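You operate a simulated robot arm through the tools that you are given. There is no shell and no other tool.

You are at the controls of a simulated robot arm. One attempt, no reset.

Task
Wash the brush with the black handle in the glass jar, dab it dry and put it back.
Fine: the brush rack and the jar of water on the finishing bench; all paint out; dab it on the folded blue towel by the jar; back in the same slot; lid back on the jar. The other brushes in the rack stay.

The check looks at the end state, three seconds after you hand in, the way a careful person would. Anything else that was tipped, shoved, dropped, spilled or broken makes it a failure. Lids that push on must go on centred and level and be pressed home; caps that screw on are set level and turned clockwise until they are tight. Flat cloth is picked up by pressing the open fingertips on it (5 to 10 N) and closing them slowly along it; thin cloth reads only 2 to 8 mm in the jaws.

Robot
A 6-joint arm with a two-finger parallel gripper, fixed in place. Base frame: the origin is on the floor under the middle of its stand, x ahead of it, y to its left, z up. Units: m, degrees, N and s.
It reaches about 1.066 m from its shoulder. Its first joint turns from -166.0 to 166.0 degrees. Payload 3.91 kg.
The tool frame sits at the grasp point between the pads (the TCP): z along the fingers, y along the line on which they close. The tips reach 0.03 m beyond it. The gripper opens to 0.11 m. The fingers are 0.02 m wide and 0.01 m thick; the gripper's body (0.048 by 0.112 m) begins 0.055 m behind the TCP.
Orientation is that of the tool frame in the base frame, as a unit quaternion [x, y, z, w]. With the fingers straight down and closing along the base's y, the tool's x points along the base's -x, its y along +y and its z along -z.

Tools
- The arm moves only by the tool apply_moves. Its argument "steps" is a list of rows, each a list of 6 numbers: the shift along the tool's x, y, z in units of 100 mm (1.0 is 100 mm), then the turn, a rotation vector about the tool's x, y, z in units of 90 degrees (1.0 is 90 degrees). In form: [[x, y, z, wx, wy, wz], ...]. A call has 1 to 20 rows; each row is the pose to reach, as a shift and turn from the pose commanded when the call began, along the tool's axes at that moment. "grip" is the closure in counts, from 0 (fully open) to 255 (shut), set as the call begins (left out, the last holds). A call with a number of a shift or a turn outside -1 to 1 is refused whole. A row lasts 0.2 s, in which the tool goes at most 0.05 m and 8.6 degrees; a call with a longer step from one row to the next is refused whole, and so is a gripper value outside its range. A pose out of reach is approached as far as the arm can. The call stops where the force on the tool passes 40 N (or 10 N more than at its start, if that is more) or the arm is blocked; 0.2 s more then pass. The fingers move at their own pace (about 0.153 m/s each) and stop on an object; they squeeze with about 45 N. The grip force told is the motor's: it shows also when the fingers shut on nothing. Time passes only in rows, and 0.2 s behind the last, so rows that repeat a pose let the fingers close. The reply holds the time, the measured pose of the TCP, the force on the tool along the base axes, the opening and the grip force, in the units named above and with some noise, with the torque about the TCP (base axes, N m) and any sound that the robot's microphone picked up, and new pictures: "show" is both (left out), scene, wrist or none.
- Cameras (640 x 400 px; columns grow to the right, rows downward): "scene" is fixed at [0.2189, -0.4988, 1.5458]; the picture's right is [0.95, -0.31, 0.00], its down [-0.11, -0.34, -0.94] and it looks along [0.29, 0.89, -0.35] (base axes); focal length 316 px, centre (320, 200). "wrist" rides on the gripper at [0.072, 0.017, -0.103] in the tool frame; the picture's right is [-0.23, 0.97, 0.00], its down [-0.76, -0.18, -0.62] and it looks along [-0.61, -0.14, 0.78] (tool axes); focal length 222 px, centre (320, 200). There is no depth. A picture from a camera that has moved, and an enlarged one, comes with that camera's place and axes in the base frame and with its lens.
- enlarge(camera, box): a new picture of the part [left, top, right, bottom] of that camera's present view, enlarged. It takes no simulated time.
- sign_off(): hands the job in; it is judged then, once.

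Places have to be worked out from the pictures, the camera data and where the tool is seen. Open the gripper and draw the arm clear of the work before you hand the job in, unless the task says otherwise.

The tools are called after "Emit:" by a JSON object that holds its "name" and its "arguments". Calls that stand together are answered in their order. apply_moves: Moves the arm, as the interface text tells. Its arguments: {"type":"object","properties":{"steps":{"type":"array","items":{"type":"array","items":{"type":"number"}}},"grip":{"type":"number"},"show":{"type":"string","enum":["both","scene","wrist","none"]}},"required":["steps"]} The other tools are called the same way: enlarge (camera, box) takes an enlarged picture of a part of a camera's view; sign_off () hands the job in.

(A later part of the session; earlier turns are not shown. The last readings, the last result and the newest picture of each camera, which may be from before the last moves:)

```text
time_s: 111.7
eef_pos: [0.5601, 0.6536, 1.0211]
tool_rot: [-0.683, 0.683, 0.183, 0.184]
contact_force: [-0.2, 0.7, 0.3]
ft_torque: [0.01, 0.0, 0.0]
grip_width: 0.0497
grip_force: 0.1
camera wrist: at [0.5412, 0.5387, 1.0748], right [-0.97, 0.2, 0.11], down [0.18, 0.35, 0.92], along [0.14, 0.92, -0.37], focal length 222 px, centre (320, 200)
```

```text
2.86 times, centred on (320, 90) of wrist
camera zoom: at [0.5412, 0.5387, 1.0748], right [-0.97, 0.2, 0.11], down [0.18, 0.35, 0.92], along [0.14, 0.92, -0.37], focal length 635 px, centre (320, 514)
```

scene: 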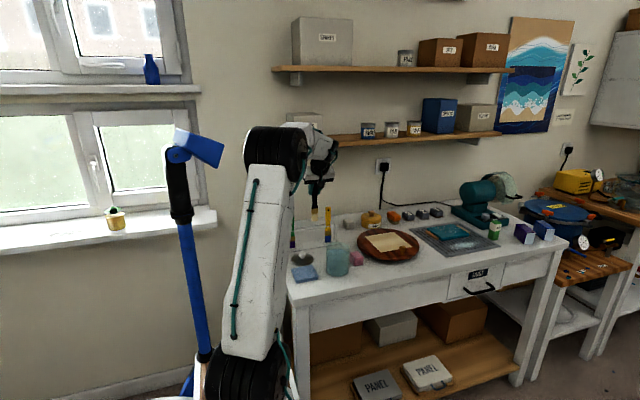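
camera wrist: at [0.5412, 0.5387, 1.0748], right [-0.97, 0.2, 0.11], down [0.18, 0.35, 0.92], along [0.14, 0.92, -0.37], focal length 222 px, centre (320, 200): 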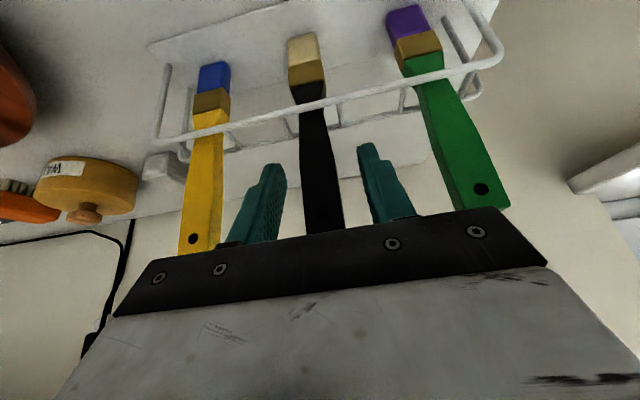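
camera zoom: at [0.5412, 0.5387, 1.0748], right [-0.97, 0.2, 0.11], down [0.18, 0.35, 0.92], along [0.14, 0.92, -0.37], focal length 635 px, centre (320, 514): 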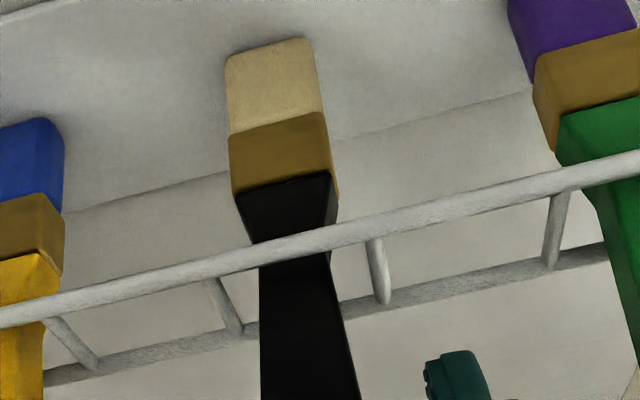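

Released, and the brush stands upright in its slot. I back away along the finger direction.

Emit:
{"name": "apply_moves", "arguments": {"steps": [[0, 0, -0.1, 0, 0, 0], [0, 0, -0.25, 0, 0, 0], [0, 0, -0.5, 0, 0, 0], [0, 0, -0.8, 0, 0, 0], [0, 0, -1.0, 0, 0, 0], [0, 0, -1.0, 0, 0, 0]], "show": "both"}}

Emit:
{"name": "enlarge", "arguments": {"camera": "scene", "box": [285, 195, 345, 255]}}

Emit:
{"name": "enlarge", "arguments": {"camera": "wrist", "box": [180, 20, 440, 180]}}

```text
time_s: 113.1
eef_pos: [0.5605, 0.6072, 1.109]
tool_rot: [0.684, -0.683, -0.183, -0.182]
contact_force: [0.2, 0.6, 0.0]
ft_torque: [0.01, -0.01, -0.01]
grip_width: 0.0497
grip_force: 0.0
camera wrist: at [0.5412, 0.4925, 1.1624], right [-0.97, 0.2, 0.11], down [0.18, 0.35, 0.92], along [0.14, 0.92, -0.37], focal length 222 px, centre (320, 200)
```

scene: 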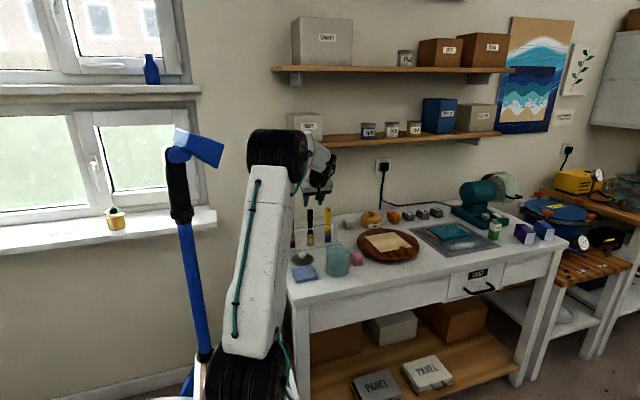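
wrist: 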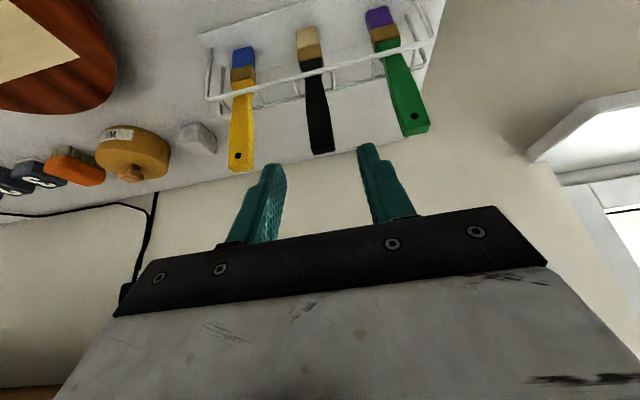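

```text
6.67 times, centred on (315, 225) of scene
camera zoom: at [0.2189, -0.4988, 1.5458], right [0.95, -0.31, 0.0], down [-0.11, -0.34, -0.94], along [0.29, 0.89, -0.35], focal length 2109 px, centre (353, 33)
```

zoom: 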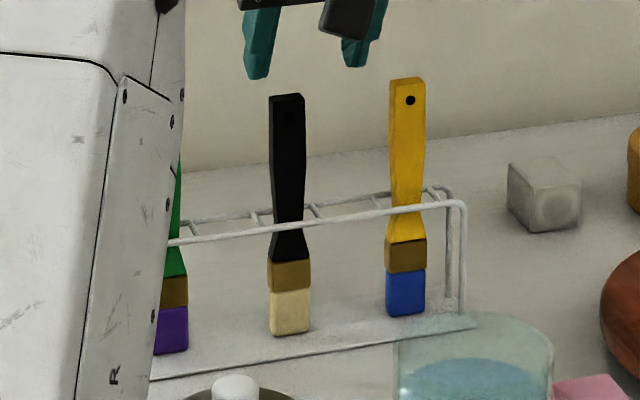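

```text
2.46 times, centred on (310, 100) of wrist
camera zoom: at [0.5412, 0.4925, 1.1624], right [-0.97, 0.2, 0.11], down [0.18, 0.35, 0.92], along [0.14, 0.92, -0.37], focal length 547 px, centre (345, 446)
```

zoom: 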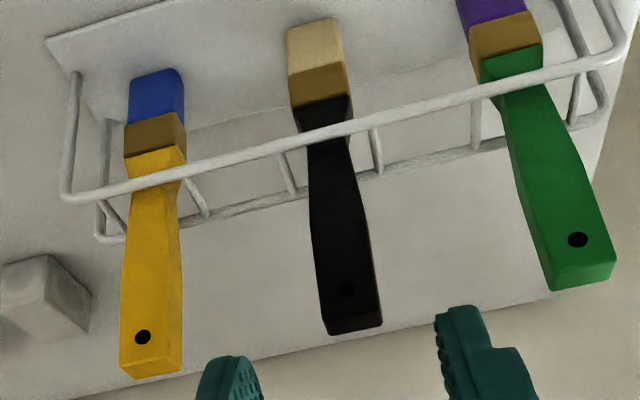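

The brush stands in its original slot, clean, with its neighbours undisturbed. I back away from the rack and up before restoring the straight-down gripper pose for the lid.

Emit:
{"name": "apply_moves", "arguments": {"steps": [[0.15, 0, -0.24, 0, 0, 0], [0.3, 0, -0.47, 0, 0, 0], [0.46, 0, -0.7, 0, 0, 0], [0.616, 0, -0.933, 0, 0, 0], [0.616, 0, -0.933, 0, 0, 0]], "show": "none"}}

Emit:
{"name": "apply_moves", "arguments": {"steps": [[0, 0, 0, 0, 0.08, 0], [0, 0, 0, 0, 0.16, 0], [0, 0, 0, 0, 0.24, 0], [0, 0, 0, 0, 0.3333, 0], [0, 0, 0, 0, 0.3333, 0]], "show": "none"}}

Emit:
{"name": "apply_moves", "arguments": {"steps": [[0, 0, 0, 0, 0, 0.09], [0, 0, 0, 0, 0, 0.18], [0, 0, 0, 0, 0, 0.27], [0, 0, 0, 0, 0, 0.36], [0, 0, 0, 0, 0, 0.45], [0, 0, 0, 0, 0, 0.54], [0, 0, 0, 0, 0, 0.63], [0, 0, 0, 0, 0, 0.72], [0, 0, 0, 0, 0, 0.81], [0, 0, 0, 0, 0, 0.9], [0, 0, 0, 0, 0, 0.96], [0, 0, 0, 0, 0, 1.0], [0, 0, 0, 0, 0, 1.0]], "show": "both"}}

```text
time_s: 114.3
eef_pos: [0.5623, 0.506, 1.1572]
tool_rot: [0.683, -0.683, -0.184, -0.183]
contact_force: [0.5, -0.5, 0.3]
ft_torque: [0.01, 0.03, 0.01]
grip_width: 0.0493
grip_force: 0.0
```

```text
time_s: 115.5
eef_pos: [0.5612, 0.5049, 1.1572]
tool_rot: [-0.707, 0.707, -0.001, -0.001]
contact_force: [-0.3, 0.3, 0.4]
ft_torque: [-0.02, -0.01, 0.01]
grip_width: 0.0495
grip_force: 0.1
```

```text
time_s: 118.3
eef_pos: [0.5592, 0.5037, 1.1575]
tool_rot: [0.0, 1.0, 0.001, 0.001]
contact_force: [-0.7, -0.3, -0.2]
ft_torque: [0.01, 0.0, 0.02]
grip_width: 0.0498
grip_force: 0.1
camera wrist: at [0.4856, 0.5204, 1.2614], right [0.23, 0.97, 0.0], down [0.76, -0.18, 0.62], along [0.61, -0.14, -0.78], focal length 222 px, centre (320, 200)
```

scene: 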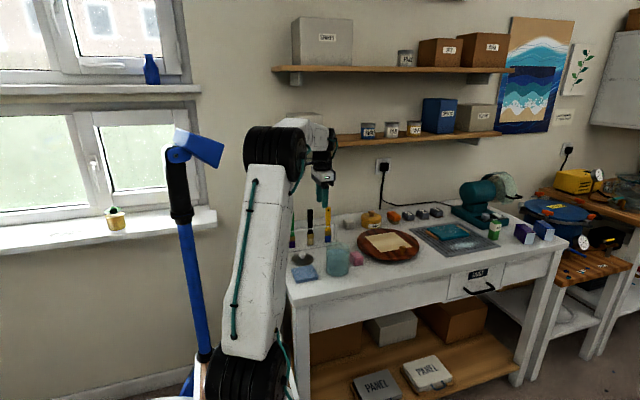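
wrist: 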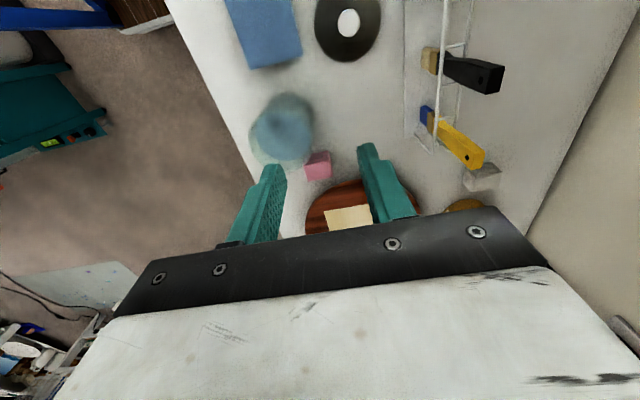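

The gripper is back to straight down. I move above the lid's recorded position (camera target 0.4184, 0.5721) and start down with the fingers partly open.

Emit:
{"name": "apply_moves", "arguments": {"steps": [[0.2, 0.15, 0.0, 0, 0, 0], [0.45, 0.35, 0.1, 0, 0, 0], [0.672, 0.517, 0.3, 0, 0, 0], [0.672, 0.517, 0.6, 0, 0, 0], [0.672, 0.517, 0.9, 0, 0, 0], [0.672, 0.517, 0.9, 0, 0, 0]], "grip": 110, "show": "wrist"}}

Emit:
{"name": "enlarge", "arguments": {"camera": "wrist", "box": [220, 60, 420, 220]}}

```text
time_s: 119.7
eef_pos: [0.4942, 0.5539, 1.0672]
tool_rot: [0.0, 1.0, 0.0, 0.0]
contact_force: [-0.4, -0.4, -0.4]
ft_torque: [0.0, -0.02, -0.01]
grip_width: 0.0626
grip_force: 0.1
camera wrist: at [0.4188, 0.5709, 1.1708], right [0.23, 0.97, 0.0], down [0.76, -0.18, 0.62], along [0.61, -0.14, -0.78], focal length 222 px, centre (320, 200)
```

wrist: 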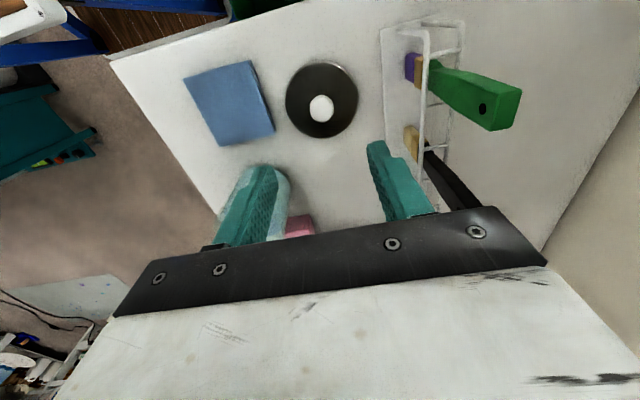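

```text
2.50 times, centred on (320, 140) of wrist
camera zoom: at [0.4188, 0.5709, 1.1708], right [0.23, 0.97, 0.0], down [0.76, -0.18, 0.62], along [0.61, -0.14, -0.78], focal length 555 px, centre (320, 350)
```

zoom: 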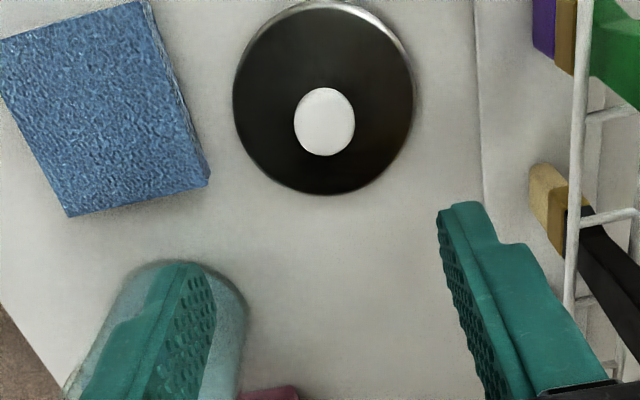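

Aligned within about 1 mm. I trim y by 1.2 mm and descend to the recorded grasp height in two stages.

Emit:
{"name": "apply_moves", "arguments": {"steps": [[0.004, 0.012, 0.3, 0, 0, 0], [0.004, 0.012, 0.6, 0, 0, 0], [0.004, 0.012, 0.9, 0, 0, 0], [0.004, 0.012, 1.0, 0, 0, 0], [0.004, 0.012, 1.0, 0, 0, 0]], "show": "wrist"}}

Emit:
{"name": "enlarge", "arguments": {"camera": "wrist", "box": [220, 60, 420, 220]}}

```text
time_s: 120.9
eef_pos: [0.4927, 0.5552, 0.9662]
tool_rot: [0.0, 1.0, 0.0, 0.0]
contact_force: [0.1, 1.0, 0.1]
ft_torque: [-0.01, 0.0, 0.06]
grip_width: 0.0626
grip_force: 0.1
camera wrist: at [0.4177, 0.5717, 1.0719], right [0.23, 0.97, 0.0], down [0.76, -0.18, 0.62], along [0.61, -0.14, -0.78], focal length 222 px, centre (320, 200)
```

wrist: 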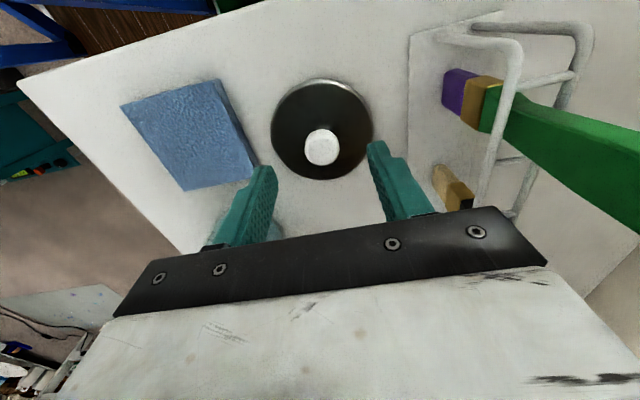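

```text
2.50 times, centred on (320, 140) of wrist
camera zoom: at [0.4177, 0.5717, 1.0719], right [0.23, 0.97, 0.0], down [0.76, -0.18, 0.62], along [0.61, -0.14, -0.78], focal length 555 px, centre (320, 350)
```

zoom: 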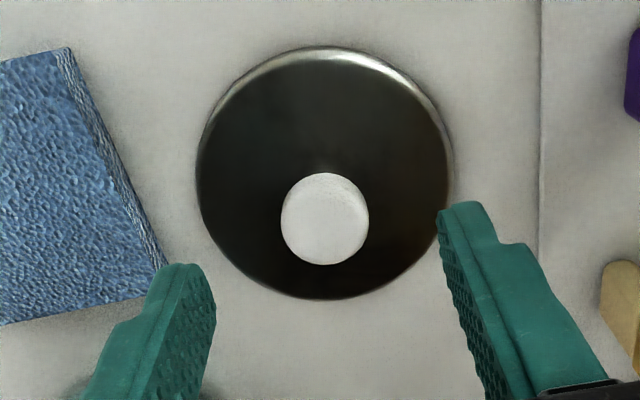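

Good alignment over the knob. I descend the remaining 47 mm to the recorded height.

Emit:
{"name": "apply_moves", "arguments": {"steps": [[-0.007, 0.004, 0.2, 0, 0, 0], [-0.007, 0.004, 0.38, 0, 0, 0], [-0.007, 0.004, 0.46, 0, 0, 0], [-0.007, 0.004, 0.465, 0, 0, 0], [-0.007, 0.004, 0.465, 0, 0, 0]], "show": "wrist"}}

Emit:
{"name": "enlarge", "arguments": {"camera": "wrist", "box": [240, 90, 400, 220]}}

Emit:
{"name": "enlarge", "arguments": {"camera": "scene", "box": [280, 220, 340, 270]}}

```text
time_s: 122.1
eef_pos: [0.493, 0.5557, 0.9215]
tool_rot: [0.0, 1.0, -0.001, 0.0]
contact_force: [0.1, 0.4, 0.2]
ft_torque: [0.02, -0.01, -0.02]
grip_width: 0.0628
grip_force: 0.2
camera wrist: at [0.4184, 0.5727, 1.025], right [0.23, 0.97, 0.0], down [0.76, -0.18, 0.62], along [0.61, -0.14, -0.78], focal length 222 px, centre (320, 200)
```

wrist: 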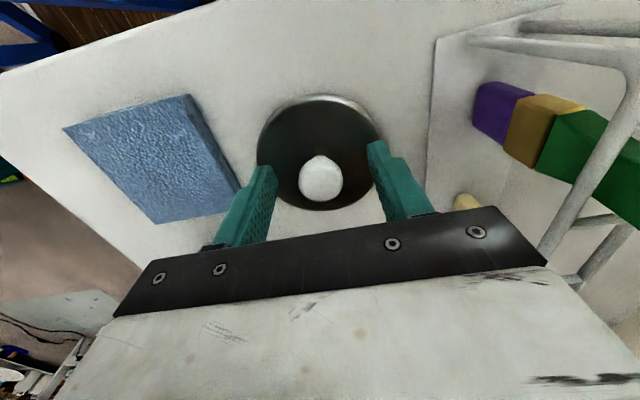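

```text
3.08 times, centred on (320, 155) of wrist
camera zoom: at [0.4184, 0.5727, 1.025], right [0.23, 0.97, 0.0], down [0.76, -0.18, 0.62], along [0.61, -0.14, -0.78], focal length 684 px, centre (320, 338)
```

zoom: 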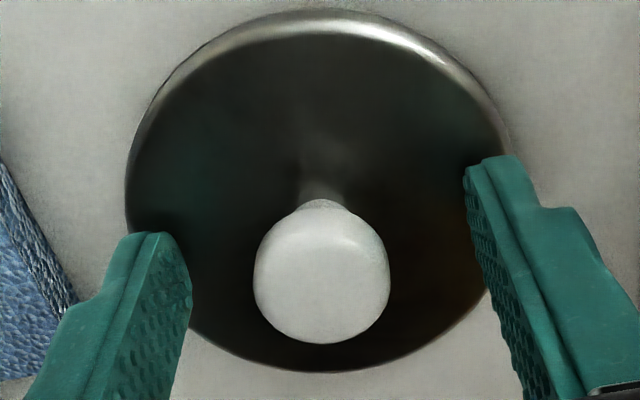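

```text
8.00 times, centred on (310, 245) of scene
camera zoom: at [0.2189, -0.4988, 1.5458], right [0.95, -0.31, 0.0], down [-0.11, -0.34, -0.94], along [0.29, 0.89, -0.35], focal length 2531 px, centre (400, -160)
```

zoom: 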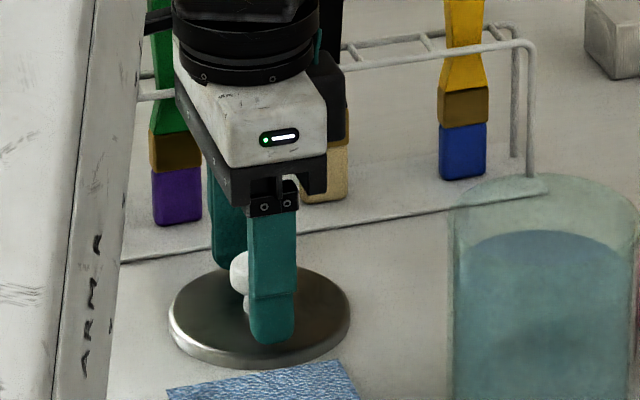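

Pose matches the release pose within 0.6 mm. I close on the knob.

Emit:
{"name": "apply_moves", "arguments": {"steps": [[0, -0.005, 0, 0, 0, 0], [0, -0.005, 0, 0, 0, 0], [0, -0.005, 0, 0, 0, 0], [0, -0.005, 0, 0, 0, 0]], "grip": 255, "show": "wrist"}}

Emit:
{"name": "enlarge", "arguments": {"camera": "wrist", "box": [240, 90, 400, 220]}}

```text
time_s: 123.1
eef_pos: [0.4924, 0.5564, 0.9204]
tool_rot: [0.0, 1.0, 0.0, 0.0]
contact_force: [0.1, -0.1, -0.7]
ft_torque: [0.0, 0.01, -0.01]
grip_width: 0.0254
grip_force: 44.9
camera wrist: at [0.4182, 0.5733, 1.0249], right [0.23, 0.97, 0.0], down [0.76, -0.18, 0.62], along [0.61, -0.14, -0.78], focal length 222 px, centre (320, 200)
```

wrist: 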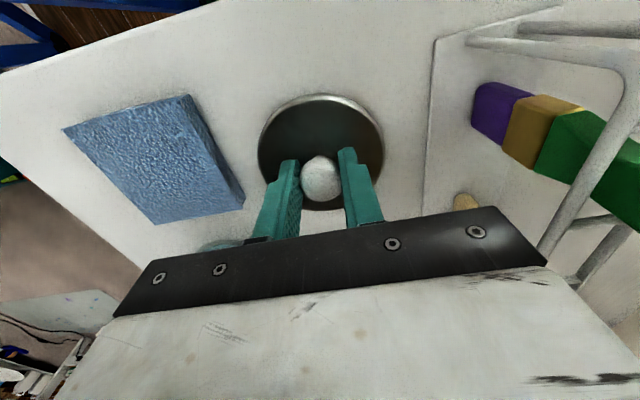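

```text
3.08 times, centred on (320, 155) of wrist
camera zoom: at [0.4182, 0.5733, 1.0249], right [0.23, 0.97, 0.0], down [0.76, -0.18, 0.62], along [0.61, -0.14, -0.78], focal length 684 px, centre (320, 338)
```

zoom: 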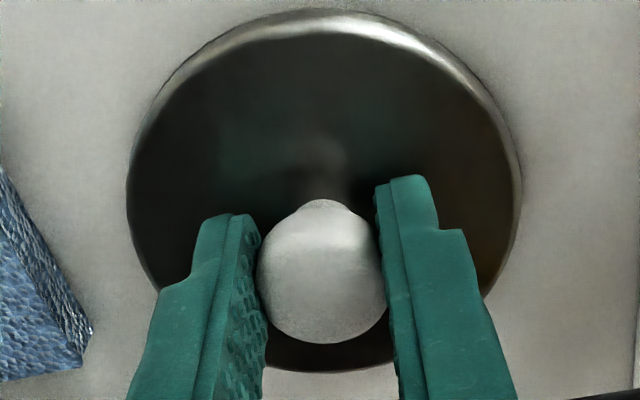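

The grip matches the original one exactly. I lift the lid straight up.

Emit:
{"name": "apply_moves", "arguments": {"steps": [[0, 0, -0.05, 0, 0, 0], [0, 0, -0.2, 0, 0, 0], [0, 0, -0.5, 0, 0, 0], [0, 0, -0.8, 0, 0, 0], [0, 0, -1.0, 0, 0, 0]], "show": "none"}}

Emit:
{"name": "apply_moves", "arguments": {"steps": [[0, 0, -0.3, 0, 0, 0], [0, 0, -0.6, 0, 0, 0], [0, 0, -0.8, 0, 0, 0], [0, 0, -0.8, 0, 0, 0]], "show": "wrist"}}

```text
time_s: 124.3
eef_pos: [0.4922, 0.5563, 1.0199]
tool_rot: [0.0, 1.0, 0.0, 0.001]
contact_force: [-0.4, 0.1, -1.1]
ft_torque: [0.01, 0.05, 0.01]
grip_width: 0.0253
grip_force: 45.0
```

```text
time_s: 125.3
eef_pos: [0.4927, 0.5547, 1.1004]
tool_rot: [0.001, 1.0, 0.0, 0.0]
contact_force: [0.5, 0.4, -0.1]
ft_torque: [0.0, -0.01, -0.01]
grip_width: 0.0258
grip_force: 44.7
camera wrist: at [0.4181, 0.5716, 1.2044], right [0.23, 0.97, 0.0], down [0.76, -0.18, 0.62], along [0.61, -0.14, -0.78], focal length 222 px, centre (320, 200)
```

wrist: 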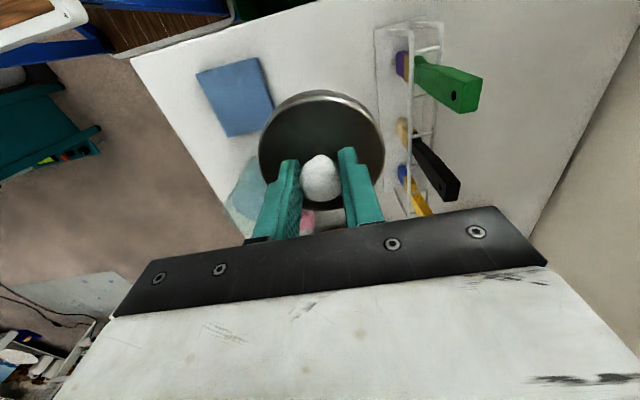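

Lid is lifted level. I carry it over the jar (camera target 0.5224, 0.4559).

Emit:
{"name": "apply_moves", "arguments": {"steps": [[-0.2, -0.23, 0, 0, 0, 0], [-0.4, -0.46, 0, 0, 0, 0], [-0.6, -0.7, 0, 0, 0, 0], [-0.6, -0.7, 0, 0, 0, 0]], "show": "none"}}

Emit:
{"name": "apply_moves", "arguments": {"steps": [[-0.15, -0.15, 0, 0, 0, 0], [-0.3, -0.3, 0, 0, 0, 0], [-0.443, -0.457, 0, 0, 0, 0], [-0.443, -0.457, 0, 0, 0, 0], [-0.443, -0.457, 0, 0, 0, 0]], "show": "both"}}

Emit:
{"name": "enlarge", "arguments": {"camera": "scene", "box": [305, 205, 375, 285]}}

```text
time_s: 126.3
eef_pos: [0.5551, 0.4865, 1.101]
tool_rot: [-0.001, 1.0, 0.0, 0.001]
contact_force: [-0.3, -0.4, 0.2]
ft_torque: [0.0, 0.02, 0.02]
grip_width: 0.0254
grip_force: 44.7
```

```text
time_s: 127.5
eef_pos: [0.6, 0.4417, 1.1017]
tool_rot: [0.001, 1.0, -0.001, 0.0]
contact_force: [-0.3, 0.3, -1.0]
ft_torque: [0.0, -0.04, -0.03]
grip_width: 0.0255
grip_force: 45.4
camera wrist: at [0.5249, 0.4589, 1.2055], right [0.23, 0.97, 0.0], down [0.76, -0.18, 0.62], along [0.61, -0.14, -0.78], focal length 222 px, centre (320, 200)
```

scene: 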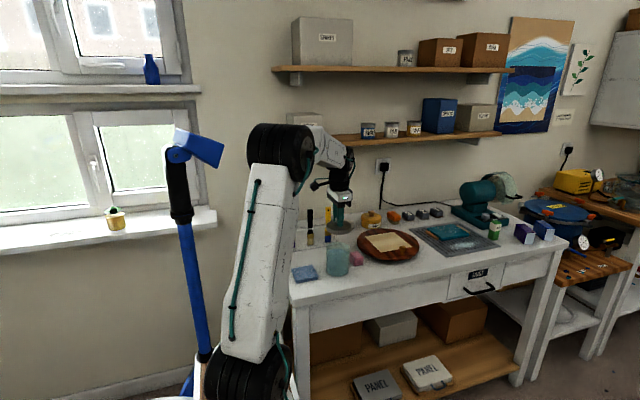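
wrist: 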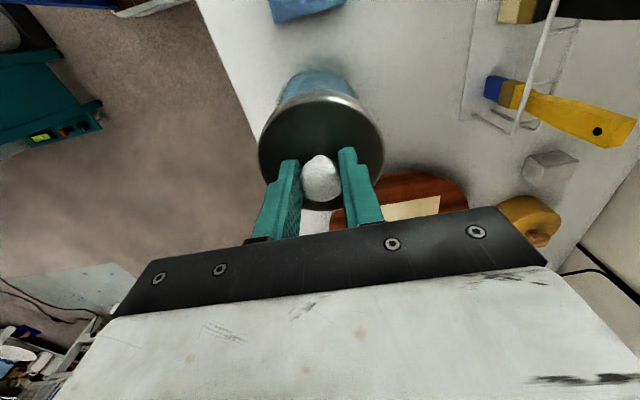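

```text
5.00 times, centred on (340, 245) of scene
camera zoom: at [0.2189, -0.4988, 1.5458], right [0.95, -0.31, 0.0], down [-0.11, -0.34, -0.94], along [0.29, 0.89, -0.35], focal length 1582 px, centre (220, -25)
```

zoom: 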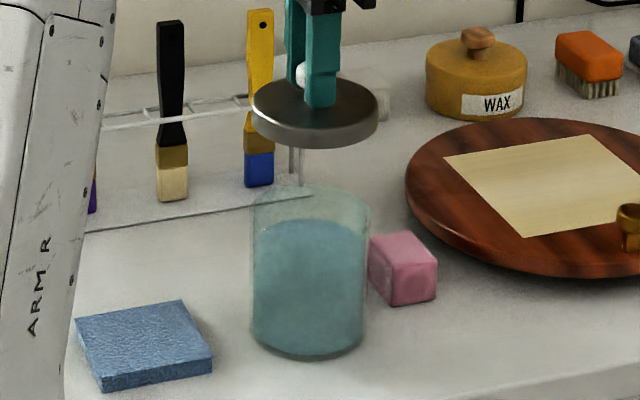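

The jar has not moved in the picture; the tool is 2.5–3 mm off target in x and y, so I correct that before descending.

Emit:
{"name": "apply_moves", "arguments": {"steps": [[0.025, -0.03, 0, 0, 0, 0], [0.025, -0.03, 0.2, 0, 0, 0], [0.025, -0.03, 0.4, 0, 0, 0], [0.025, -0.03, 0.55, 0, 0, 0], [0.025, -0.03, 0.55, 0, 0, 0]], "show": "wrist"}}

Emit:
{"name": "enlarge", "arguments": {"camera": "scene", "box": [315, 220, 365, 270]}}

Emit:
{"name": "enlarge", "arguments": {"camera": "wrist", "box": [240, 60, 400, 220]}}

```text
time_s: 128.7
eef_pos: [0.598, 0.4393, 1.0481]
tool_rot: [0.0, 1.0, 0.001, -0.001]
contact_force: [0.5, 0.7, -0.4]
ft_torque: [-0.01, 0.02, 0.03]
grip_width: 0.0256
grip_force: 45.0
camera wrist: at [0.5227, 0.4549, 1.1512], right [0.23, 0.97, 0.0], down [0.76, -0.18, 0.62], along [0.61, -0.14, -0.78], focal length 222 px, centre (320, 200)
```

wrist: 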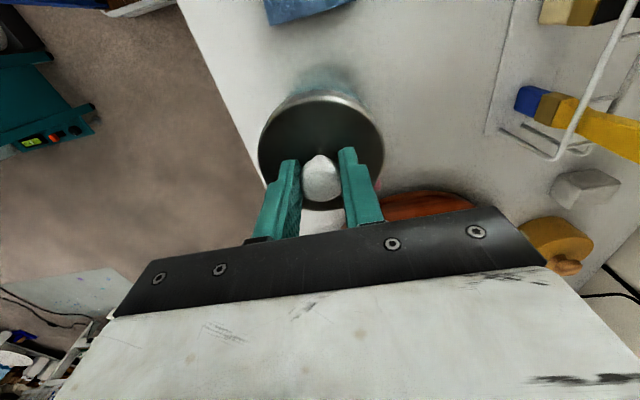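

```text
8.00 times, centred on (340, 245) of scene
camera zoom: at [0.2189, -0.4988, 1.5458], right [0.95, -0.31, 0.0], down [-0.11, -0.34, -0.94], along [0.29, 0.89, -0.35], focal length 2531 px, centre (160, -160)
```

zoom: 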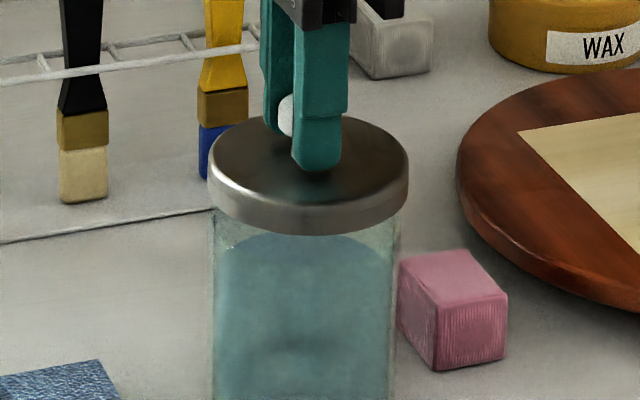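

```text
2.50 times, centred on (320, 140) of wrist
camera zoom: at [0.5227, 0.4549, 1.1512], right [0.23, 0.97, 0.0], down [0.76, -0.18, 0.62], along [0.61, -0.14, -0.78], focal length 555 px, centre (320, 350)
```

zoom: 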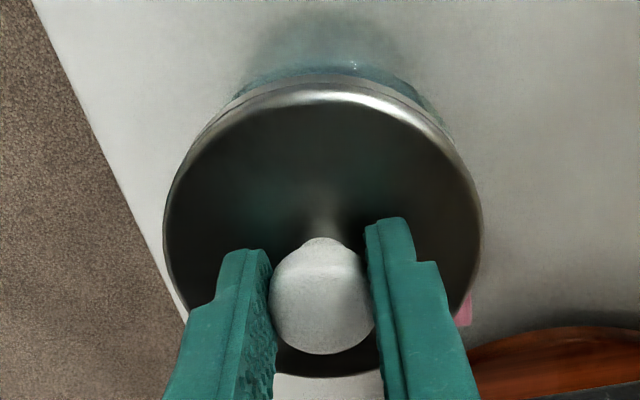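

Close: y is 1 mm low. I trim and lower 15 mm more, to about 10 mm above the seat.

Emit:
{"name": "apply_moves", "arguments": {"steps": [[0.003, 0.01, 0, 0, 0, 0], [0.003, 0.01, 0.08, 0, 0, 0], [0.003, 0.01, 0.155, 0, 0, 0], [0.003, 0.01, 0.155, 0, 0, 0]], "show": "wrist"}}

Emit:
{"name": "enlarge", "arguments": {"camera": "scene", "box": [315, 220, 365, 270]}}

```text
time_s: 129.7
eef_pos: [0.595, 0.4393, 1.0302]
tool_rot: [0.0, 1.0, 0.0, -0.001]
contact_force: [0.1, 0.0, 0.1]
ft_torque: [0.01, -0.03, 0.02]
grip_width: 0.0256
grip_force: 45.1
camera wrist: at [0.5206, 0.4559, 1.1348], right [0.23, 0.97, 0.0], down [0.76, -0.18, 0.62], along [0.61, -0.14, -0.78], focal length 222 px, centre (320, 200)
```

wrist: 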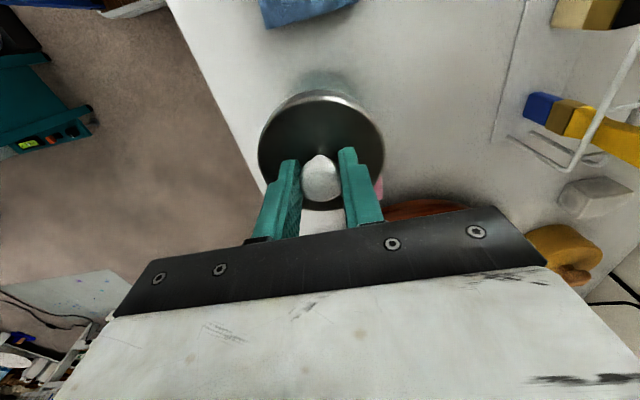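

```text
8.00 times, centred on (340, 245) of scene
camera zoom: at [0.2189, -0.4988, 1.5458], right [0.95, -0.31, 0.0], down [-0.11, -0.34, -0.94], along [0.29, 0.89, -0.35], focal length 2531 px, centre (160, -160)
```

zoom: 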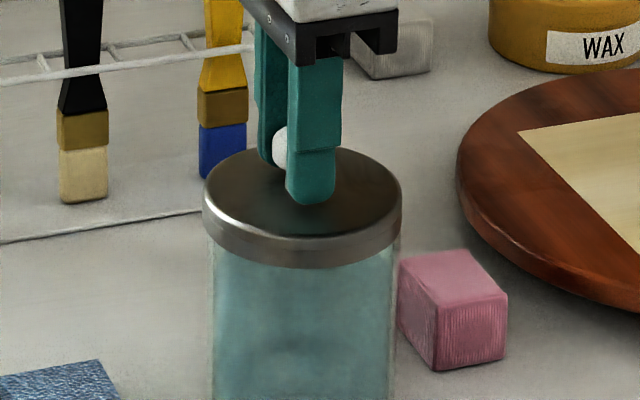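

Now x is 1.8 mm short. I trim it and re-read before touching the rim.

Emit:
{"name": "apply_moves", "arguments": {"steps": [[-0.018, 0, 0, 0, 0, 0], [-0.018, 0, 0.02, 0, 0, 0], [-0.018, 0, 0.02, 0, 0, 0]], "show": "wrist"}}

Emit:
{"name": "enlarge", "arguments": {"camera": "scene", "box": [315, 220, 365, 270]}}

```text
time_s: 130.5
eef_pos: [0.5965, 0.4402, 1.0287]
tool_rot: [0.0, 1.0, 0.0, 0.0]
contact_force: [0.0, 0.2, -0.7]
ft_torque: [0.01, 0.01, 0.02]
grip_width: 0.0253
grip_force: 45.5
camera wrist: at [0.5221, 0.4563, 1.1325], right [0.23, 0.97, 0.0], down [0.76, -0.18, 0.62], along [0.61, -0.14, -0.78], focal length 222 px, centre (320, 200)
```

wrist: 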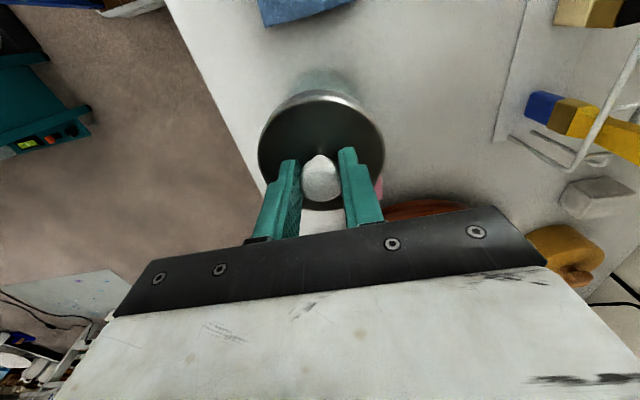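

```text
8.00 times, centred on (340, 245) of scene
camera zoom: at [0.2189, -0.4988, 1.5458], right [0.95, -0.31, 0.0], down [-0.11, -0.34, -0.94], along [0.29, 0.89, -0.35], focal length 2531 px, centre (160, -160)
```

zoom: 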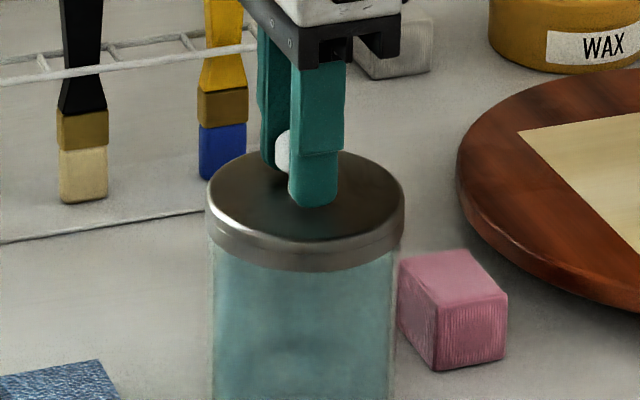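

Aligned within 0.4 mm of the original pose, ~7 mm above the seat. I lower in 1 mm steps, watching force.

Emit:
{"name": "apply_moves", "arguments": {"steps": [[0, 0, 0.01, 0, 0, 0], [0, 0, 0.02, 0, 0, 0], [0, 0, 0.03, 0, 0, 0]], "show": "none"}}

Emit:
{"name": "apply_moves", "arguments": {"steps": [[0, 0, 0.01, 0, 0, 0], [0, 0, 0.02, 0, 0, 0]], "show": "wrist"}}

Emit:
{"name": "enlarge", "arguments": {"camera": "scene", "box": [315, 220, 365, 270]}}

```text
time_s: 131.3
eef_pos: [0.5977, 0.438, 1.0264]
tool_rot: [0.0, 1.0, 0.0, 0.0]
contact_force: [0.7, 0.0, -0.1]
ft_torque: [0.0, 0.0, -0.02]
grip_width: 0.0257
grip_force: 45.5
```

```text
time_s: 131.9
eef_pos: [0.5953, 0.4387, 1.0246]
tool_rot: [0.001, 1.0, 0.0, 0.001]
contact_force: [-0.9, -0.1, -0.1]
ft_torque: [0.0, -0.03, 0.0]
grip_width: 0.0255
grip_force: 45.1
camera wrist: at [0.5219, 0.4552, 1.1281], right [0.23, 0.97, 0.0], down [0.76, -0.18, 0.62], along [0.61, -0.14, -0.78], focal length 222 px, centre (320, 200)
```

wrist: 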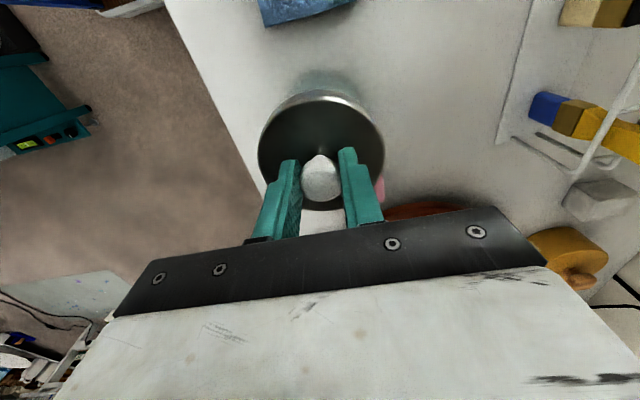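

```text
8.00 times, centred on (340, 245) of scene
camera zoom: at [0.2189, -0.4988, 1.5458], right [0.95, -0.31, 0.0], down [-0.11, -0.34, -0.94], along [0.29, 0.89, -0.35], focal length 2531 px, centre (160, -160)
```

zoom: 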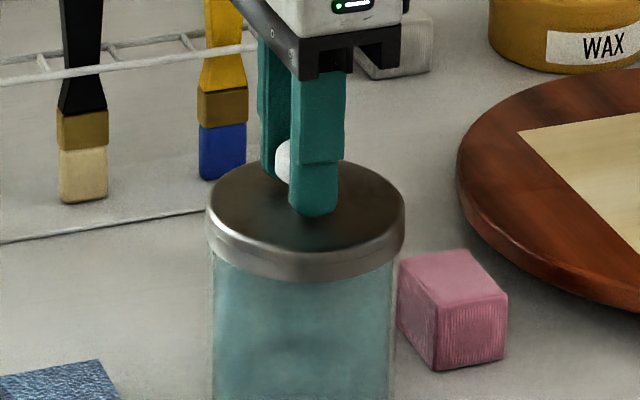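

Still free, 2.4 mm above the seat. I trim +0.6 mm in y and continue.

Emit:
{"name": "apply_moves", "arguments": {"steps": [[-0.004, 0.006, 0, 0, 0, 0], [-0.004, 0.006, 0.01, 0, 0, 0]], "show": "none"}}

Emit:
{"name": "apply_moves", "arguments": {"steps": [[0, 0, 0.01, 0, 0, 0], [0, 0, 0.01, 0, 0, 0]], "show": "wrist"}}

Emit:
{"name": "enlarge", "arguments": {"camera": "scene", "box": [315, 220, 365, 270]}}

```text
time_s: 132.5
eef_pos: [0.5972, 0.4394, 1.0234]
tool_rot: [0.0, 1.0, 0.0, 0.0]
contact_force: [0.5, -0.5, -0.7]
ft_torque: [0.01, -0.02, -0.01]
grip_width: 0.0255
grip_force: 44.4
```

```text
time_s: 133.1
eef_pos: [0.5967, 0.4393, 1.0219]
tool_rot: [-0.001, 1.0, 0.0, 0.0]
contact_force: [-0.2, 0.3, -0.6]
ft_torque: [-0.02, -0.01, -0.01]
grip_width: 0.0257
grip_force: 45.1
camera wrist: at [0.523, 0.4562, 1.1262], right [0.23, 0.97, 0.0], down [0.76, -0.18, 0.62], along [0.61, -0.14, -0.78], focal length 222 px, centre (320, 200)
```

wrist: 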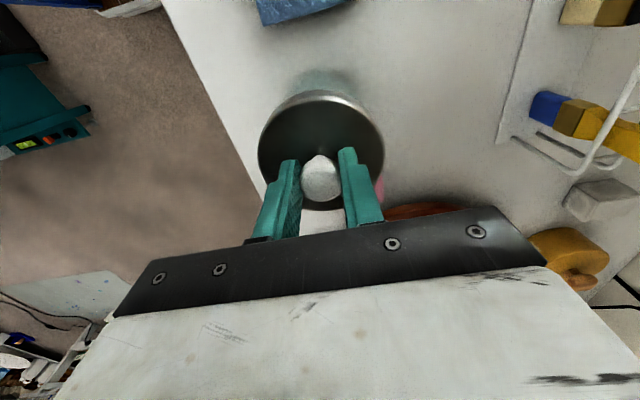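

```text
8.00 times, centred on (340, 245) of scene
camera zoom: at [0.2189, -0.4988, 1.5458], right [0.95, -0.31, 0.0], down [-0.11, -0.34, -0.94], along [0.29, 0.89, -0.35], focal length 2531 px, centre (160, -160)
```

zoom: 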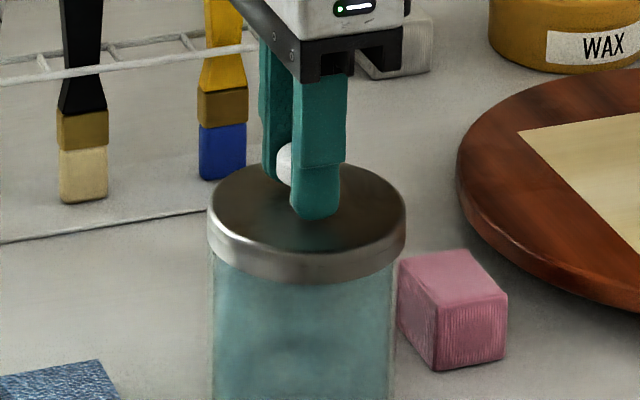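

Nearly at the original height with no resistance yet. I press down in 1 mm steps to push the lid home.

Emit:
{"name": "apply_moves", "arguments": {"steps": [[0, 0, 0.01, 0, 0, 0], [0, 0, 0.01, 0, 0, 0]], "show": "none"}}

Emit:
{"name": "apply_moves", "arguments": {"steps": [[0, 0, 0.01, 0, 0, 0], [0, 0, 0.01, 0, 0, 0]], "show": "none"}}

Emit:
{"name": "apply_moves", "arguments": {"steps": [[0, 0, 0.01, 0, 0, 0], [0, 0, 0.01, 0, 0, 0]], "show": "wrist"}}

Emit:
{"name": "enlarge", "arguments": {"camera": "scene", "box": [315, 220, 365, 270]}}

```text
time_s: 133.7
eef_pos: [0.5977, 0.4398, 1.0203]
tool_rot: [0.0, 1.0, -0.001, 0.0]
contact_force: [0.2, -0.4, -0.6]
ft_torque: [0.0, 0.01, 0.0]
grip_width: 0.0255
grip_force: 45.2
```

```text
time_s: 134.3
eef_pos: [0.5962, 0.4407, 1.0216]
tool_rot: [0.0, 1.0, 0.0, 0.001]
contact_force: [-4.0, -1.5, 22.6]
ft_torque: [-0.01, 0.17, -0.01]
grip_width: 0.0255
grip_force: 44.7
heard: snap
```

```text
time_s: 134.9
eef_pos: [0.5971, 0.4401, 1.0224]
tool_rot: [0.0, 1.0, 0.002, 0.002]
contact_force: [1.7, 5.3, 36.8]
ft_torque: [0.14, -0.15, 0.01]
grip_width: 0.0257
grip_force: 44.4
camera wrist: at [0.5218, 0.456, 1.1251], right [0.23, 0.97, 0.0], down [0.76, -0.18, 0.63], along [0.61, -0.14, -0.78], focal length 222 px, centre (320, 200)
```

wrist: 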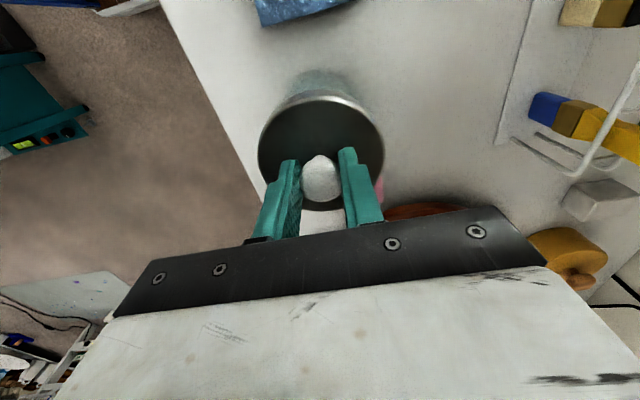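

```text
8.00 times, centred on (340, 245) of scene
camera zoom: at [0.2189, -0.4988, 1.5458], right [0.95, -0.31, 0.0], down [-0.11, -0.34, -0.94], along [0.29, 0.89, -0.35], focal length 2531 px, centre (160, -160)
```

zoom: 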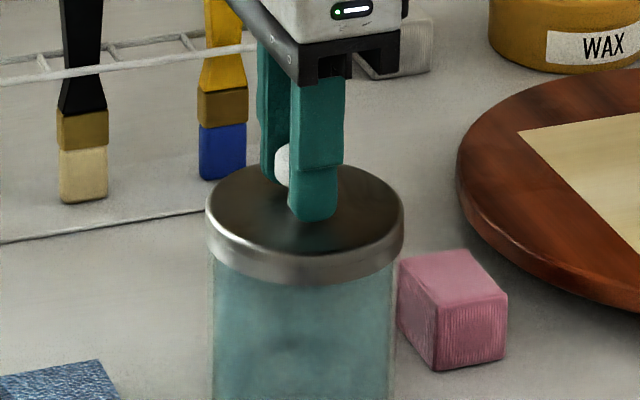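

A snap was heard under pressure, so the lid is home. I ease to a lighter push and then open the fingers.

Emit:
{"name": "apply_moves", "arguments": {"steps": [[0, 0, -0.01, 0, 0, 0], [0, 0, -0.01, 0, 0, 0]], "show": "none"}}

Emit:
{"name": "apply_moves", "arguments": {"steps": [[0, 0, 0, 0, 0, 0], [0, 0, 0, 0, 0, 0], [0, 0, 0, 0, 0, 0]], "grip": 110, "show": "wrist"}}

Emit:
{"name": "enlarge", "arguments": {"camera": "scene", "box": [315, 220, 365, 270]}}

Emit:
{"name": "enlarge", "arguments": {"camera": "wrist", "box": [240, 60, 400, 220]}}

```text
time_s: 135.5
eef_pos: [0.5969, 0.4401, 1.0201]
tool_rot: [0.0, 1.0, 0.0, 0.002]
contact_force: [1.9, 5.7, 36.8]
ft_torque: [0.14, -0.28, 0.02]
grip_width: 0.0255
grip_force: 45.1
```

```text
time_s: 136.3
eef_pos: [0.5962, 0.4399, 1.0185]
tool_rot: [0.0, 1.0, -0.001, -0.001]
contact_force: [0.3, 0.0, -0.3]
ft_torque: [-0.02, -0.03, -0.04]
grip_width: 0.0619
grip_force: 0.1
camera wrist: at [0.5223, 0.4564, 1.1225], right [0.23, 0.97, 0.0], down [0.76, -0.18, 0.62], along [0.61, -0.14, -0.78], focal length 222 px, centre (320, 200)
```

wrist: 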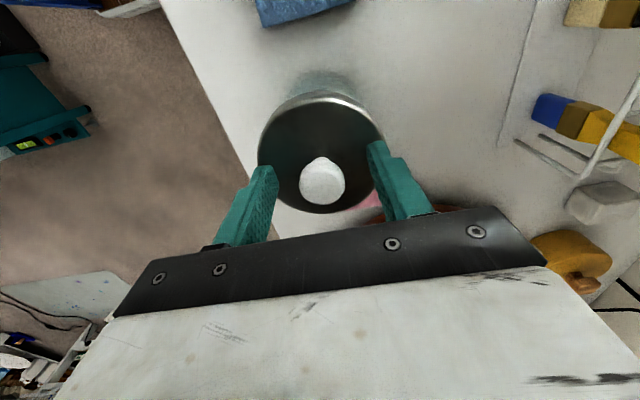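

```text
8.00 times, centred on (340, 245) of scene
camera zoom: at [0.2189, -0.4988, 1.5458], right [0.95, -0.31, 0.0], down [-0.11, -0.34, -0.94], along [0.29, 0.89, -0.35], focal length 2531 px, centre (160, -160)
```

zoom: 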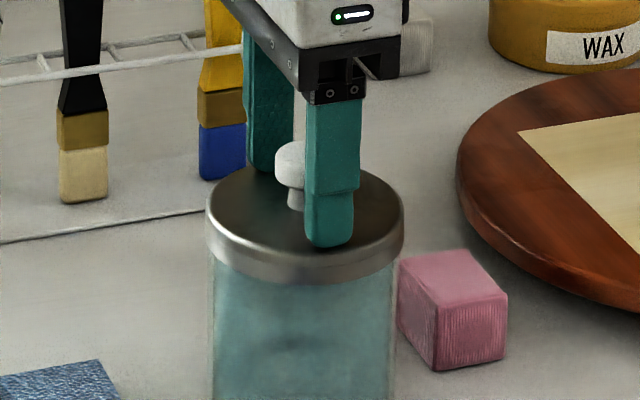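

```text
2.50 times, centred on (320, 140) of wrist
camera zoom: at [0.5223, 0.4564, 1.1225], right [0.23, 0.97, 0.0], down [0.76, -0.18, 0.62], along [0.61, -0.14, -0.78], focal length 555 px, centre (320, 350)
```

zoom: 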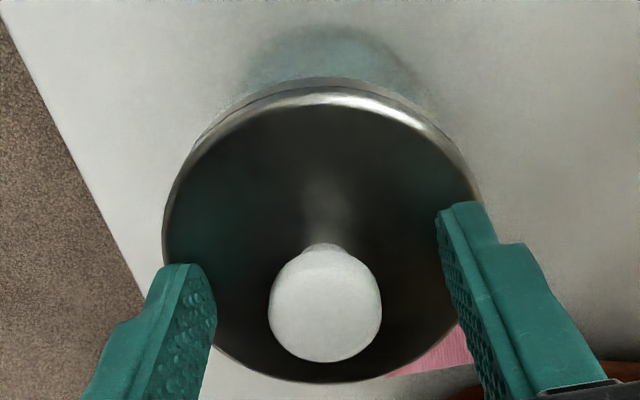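

Released with no unlatching sound; the lid looks level. I rise straight up and clear.

Emit:
{"name": "apply_moves", "arguments": {"steps": [[0, 0, -0.1, 0, 0, 0], [0, 0, -0.3, 0, 0, 0], [0, 0, -0.6, 0, 0, 0], [0, 0, -0.9, 0, 0, 0], [0, 0, -1.0, 0, 0, 0]], "show": "none"}}

Emit:
{"name": "apply_moves", "arguments": {"steps": [[0.2, -0.4, -0.2, 0, 0, 0], [0.4, -0.75, -0.4, 0, 0, 0], [0.6, -1.0, -0.6, 0, 0, 0], [0.85, -1.0, -0.9, 0, 0, 0], [0.85, -1.0, -0.9, 0, 0, 0]], "grip": 0, "show": "none"}}

Emit:
{"name": "apply_moves", "arguments": {"steps": [[0, -0.4, -0.2, 0, 0, 0], [0, -0.8, -0.4, 0, 0, 0], [0, -1.0, -0.8, 0, 0, 0], [0, -1.0, -0.8, 0, 0, 0]], "show": "both"}}

Emit:
{"name": "enlarge", "arguments": {"camera": "scene", "box": [260, 190, 400, 290]}}

Emit:
{"name": "enlarge", "arguments": {"camera": "scene", "box": [285, 230, 375, 290]}}

Emit:
{"name": "enlarge", "arguments": {"camera": "scene", "box": [280, 200, 350, 250]}}

```text
time_s: 137.5
eef_pos: [0.5941, 0.439, 1.121]
tool_rot: [0.001, 1.0, 0.0, 0.0]
contact_force: [-0.2, 0.4, 0.2]
ft_torque: [-0.01, -0.01, 0.01]
grip_width: 0.0623
grip_force: 0.1
```

```text
time_s: 138.7
eef_pos: [0.5158, 0.3409, 1.2075]
tool_rot: [-0.001, 1.0, 0.0, 0.0]
contact_force: [-0.7, 0.4, 0.7]
ft_torque: [0.03, -0.02, 0.04]
grip_width: 0.1098
grip_force: 0.0
```

```text
time_s: 139.7
eef_pos: [0.5138, 0.2385, 1.2887]
tool_rot: [0.0, 1.0, 0.0, 0.0]
contact_force: [0.1, -0.2, 0.3]
ft_torque: [0.0, 0.01, -0.01]
grip_width: 0.11
grip_force: 0.1
camera wrist: at [0.4387, 0.2549, 1.3924], right [0.23, 0.97, 0.0], down [0.76, -0.18, 0.62], along [0.61, -0.14, -0.78], focal length 222 px, centre (320, 200)
```

scene: 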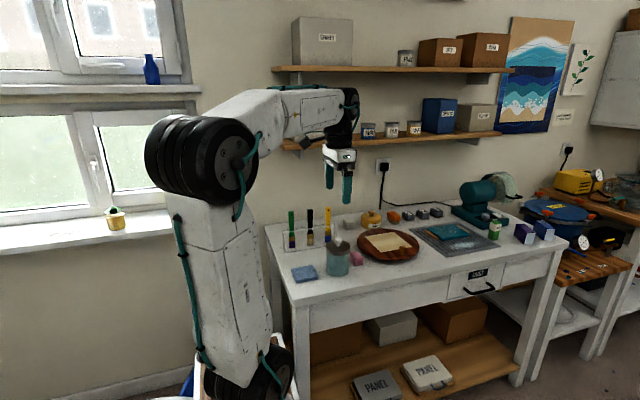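
wrist: 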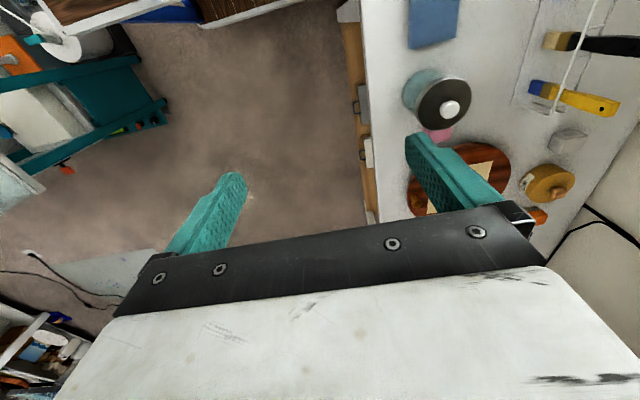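

```text
4.00 times, centred on (330, 240) of scene
camera zoom: at [0.2189, -0.4988, 1.5458], right [0.95, -0.31, 0.0], down [-0.11, -0.34, -0.94], along [0.29, 0.89, -0.35], focal length 1266 px, centre (280, 40)
```

zoom: 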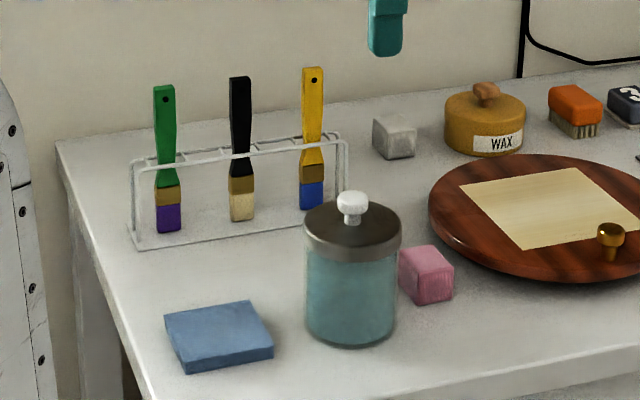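

```text
6.67 times, centred on (330, 260) of scene
camera zoom: at [0.2189, -0.4988, 1.5458], right [0.95, -0.31, 0.0], down [-0.11, -0.34, -0.94], along [0.29, 0.89, -0.35], focal length 2109 px, centre (253, -200)
```

zoom: 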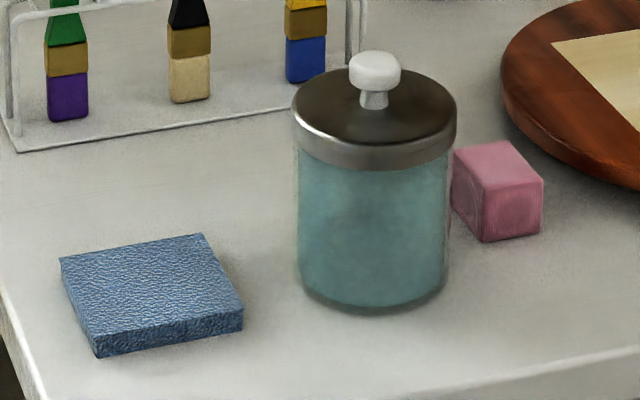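

```text
8.00 times, centred on (315, 225) of scene
camera zoom: at [0.2189, -0.4988, 1.5458], right [0.95, -0.31, 0.0], down [-0.11, -0.34, -0.94], along [0.29, 0.89, -0.35], focal length 2531 px, centre (360, 0)
```

zoom: 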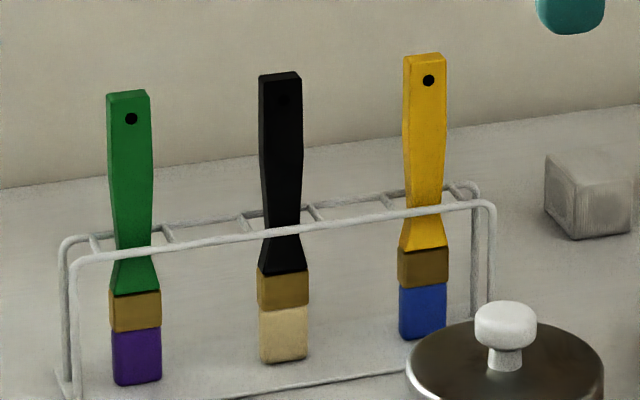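

The final state matches the initial layout: lid level and seated, brush clean and upright in its slot, towel and neighbours unmoved. I check once from the wrist camera for drips or residue.

Emit:
{"name": "enlarge", "arguments": {"camera": "wrist", "box": [380, 0, 640, 200]}}

Emit:
{"name": "enlarge", "arguments": {"camera": "scene", "box": [310, 225, 365, 285]}}

Emit:
{"name": "enlarge", "arguments": {"camera": "scene", "box": [270, 90, 350, 160]}}

```text
2.00 times, centred on (510, 100) of wrist
camera zoom: at [0.4387, 0.2549, 1.3924], right [0.23, 0.97, 0.0], down [0.76, -0.18, 0.62], along [0.61, -0.14, -0.78], focal length 444 px, centre (-60, 400)
```

zoom: 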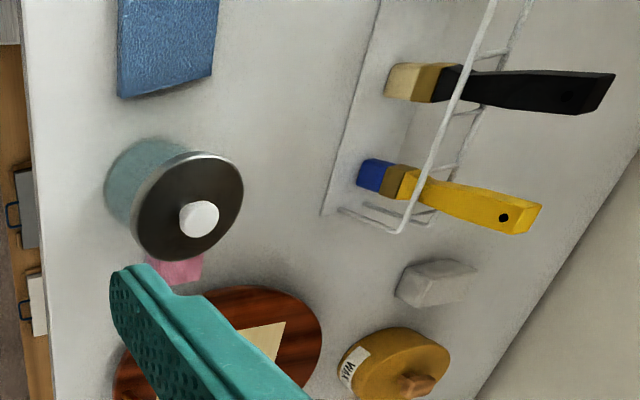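

```text
6.67 times, centred on (338, 255) of scene
camera zoom: at [0.2189, -0.4988, 1.5458], right [0.95, -0.31, 0.0], down [-0.11, -0.34, -0.94], along [0.29, 0.89, -0.35], focal length 2109 px, centre (203, -167)
```

zoom: 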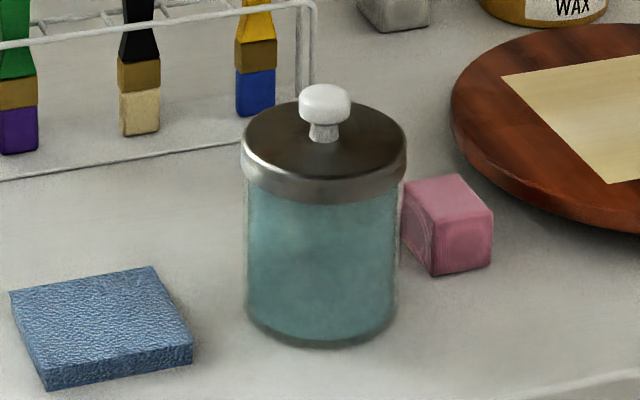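

```text
5.71 times, centred on (310, 125) of scene
camera zoom: at [0.2189, -0.4988, 1.5458], right [0.95, -0.31, 0.0], down [-0.11, -0.34, -0.94], along [0.29, 0.89, -0.35], focal length 1808 px, centre (377, 629)
```

zoom: 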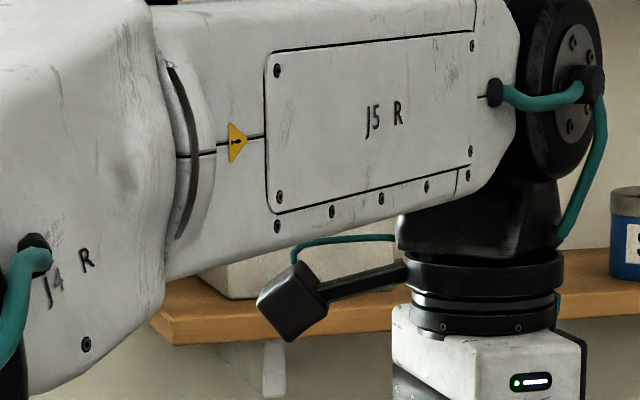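

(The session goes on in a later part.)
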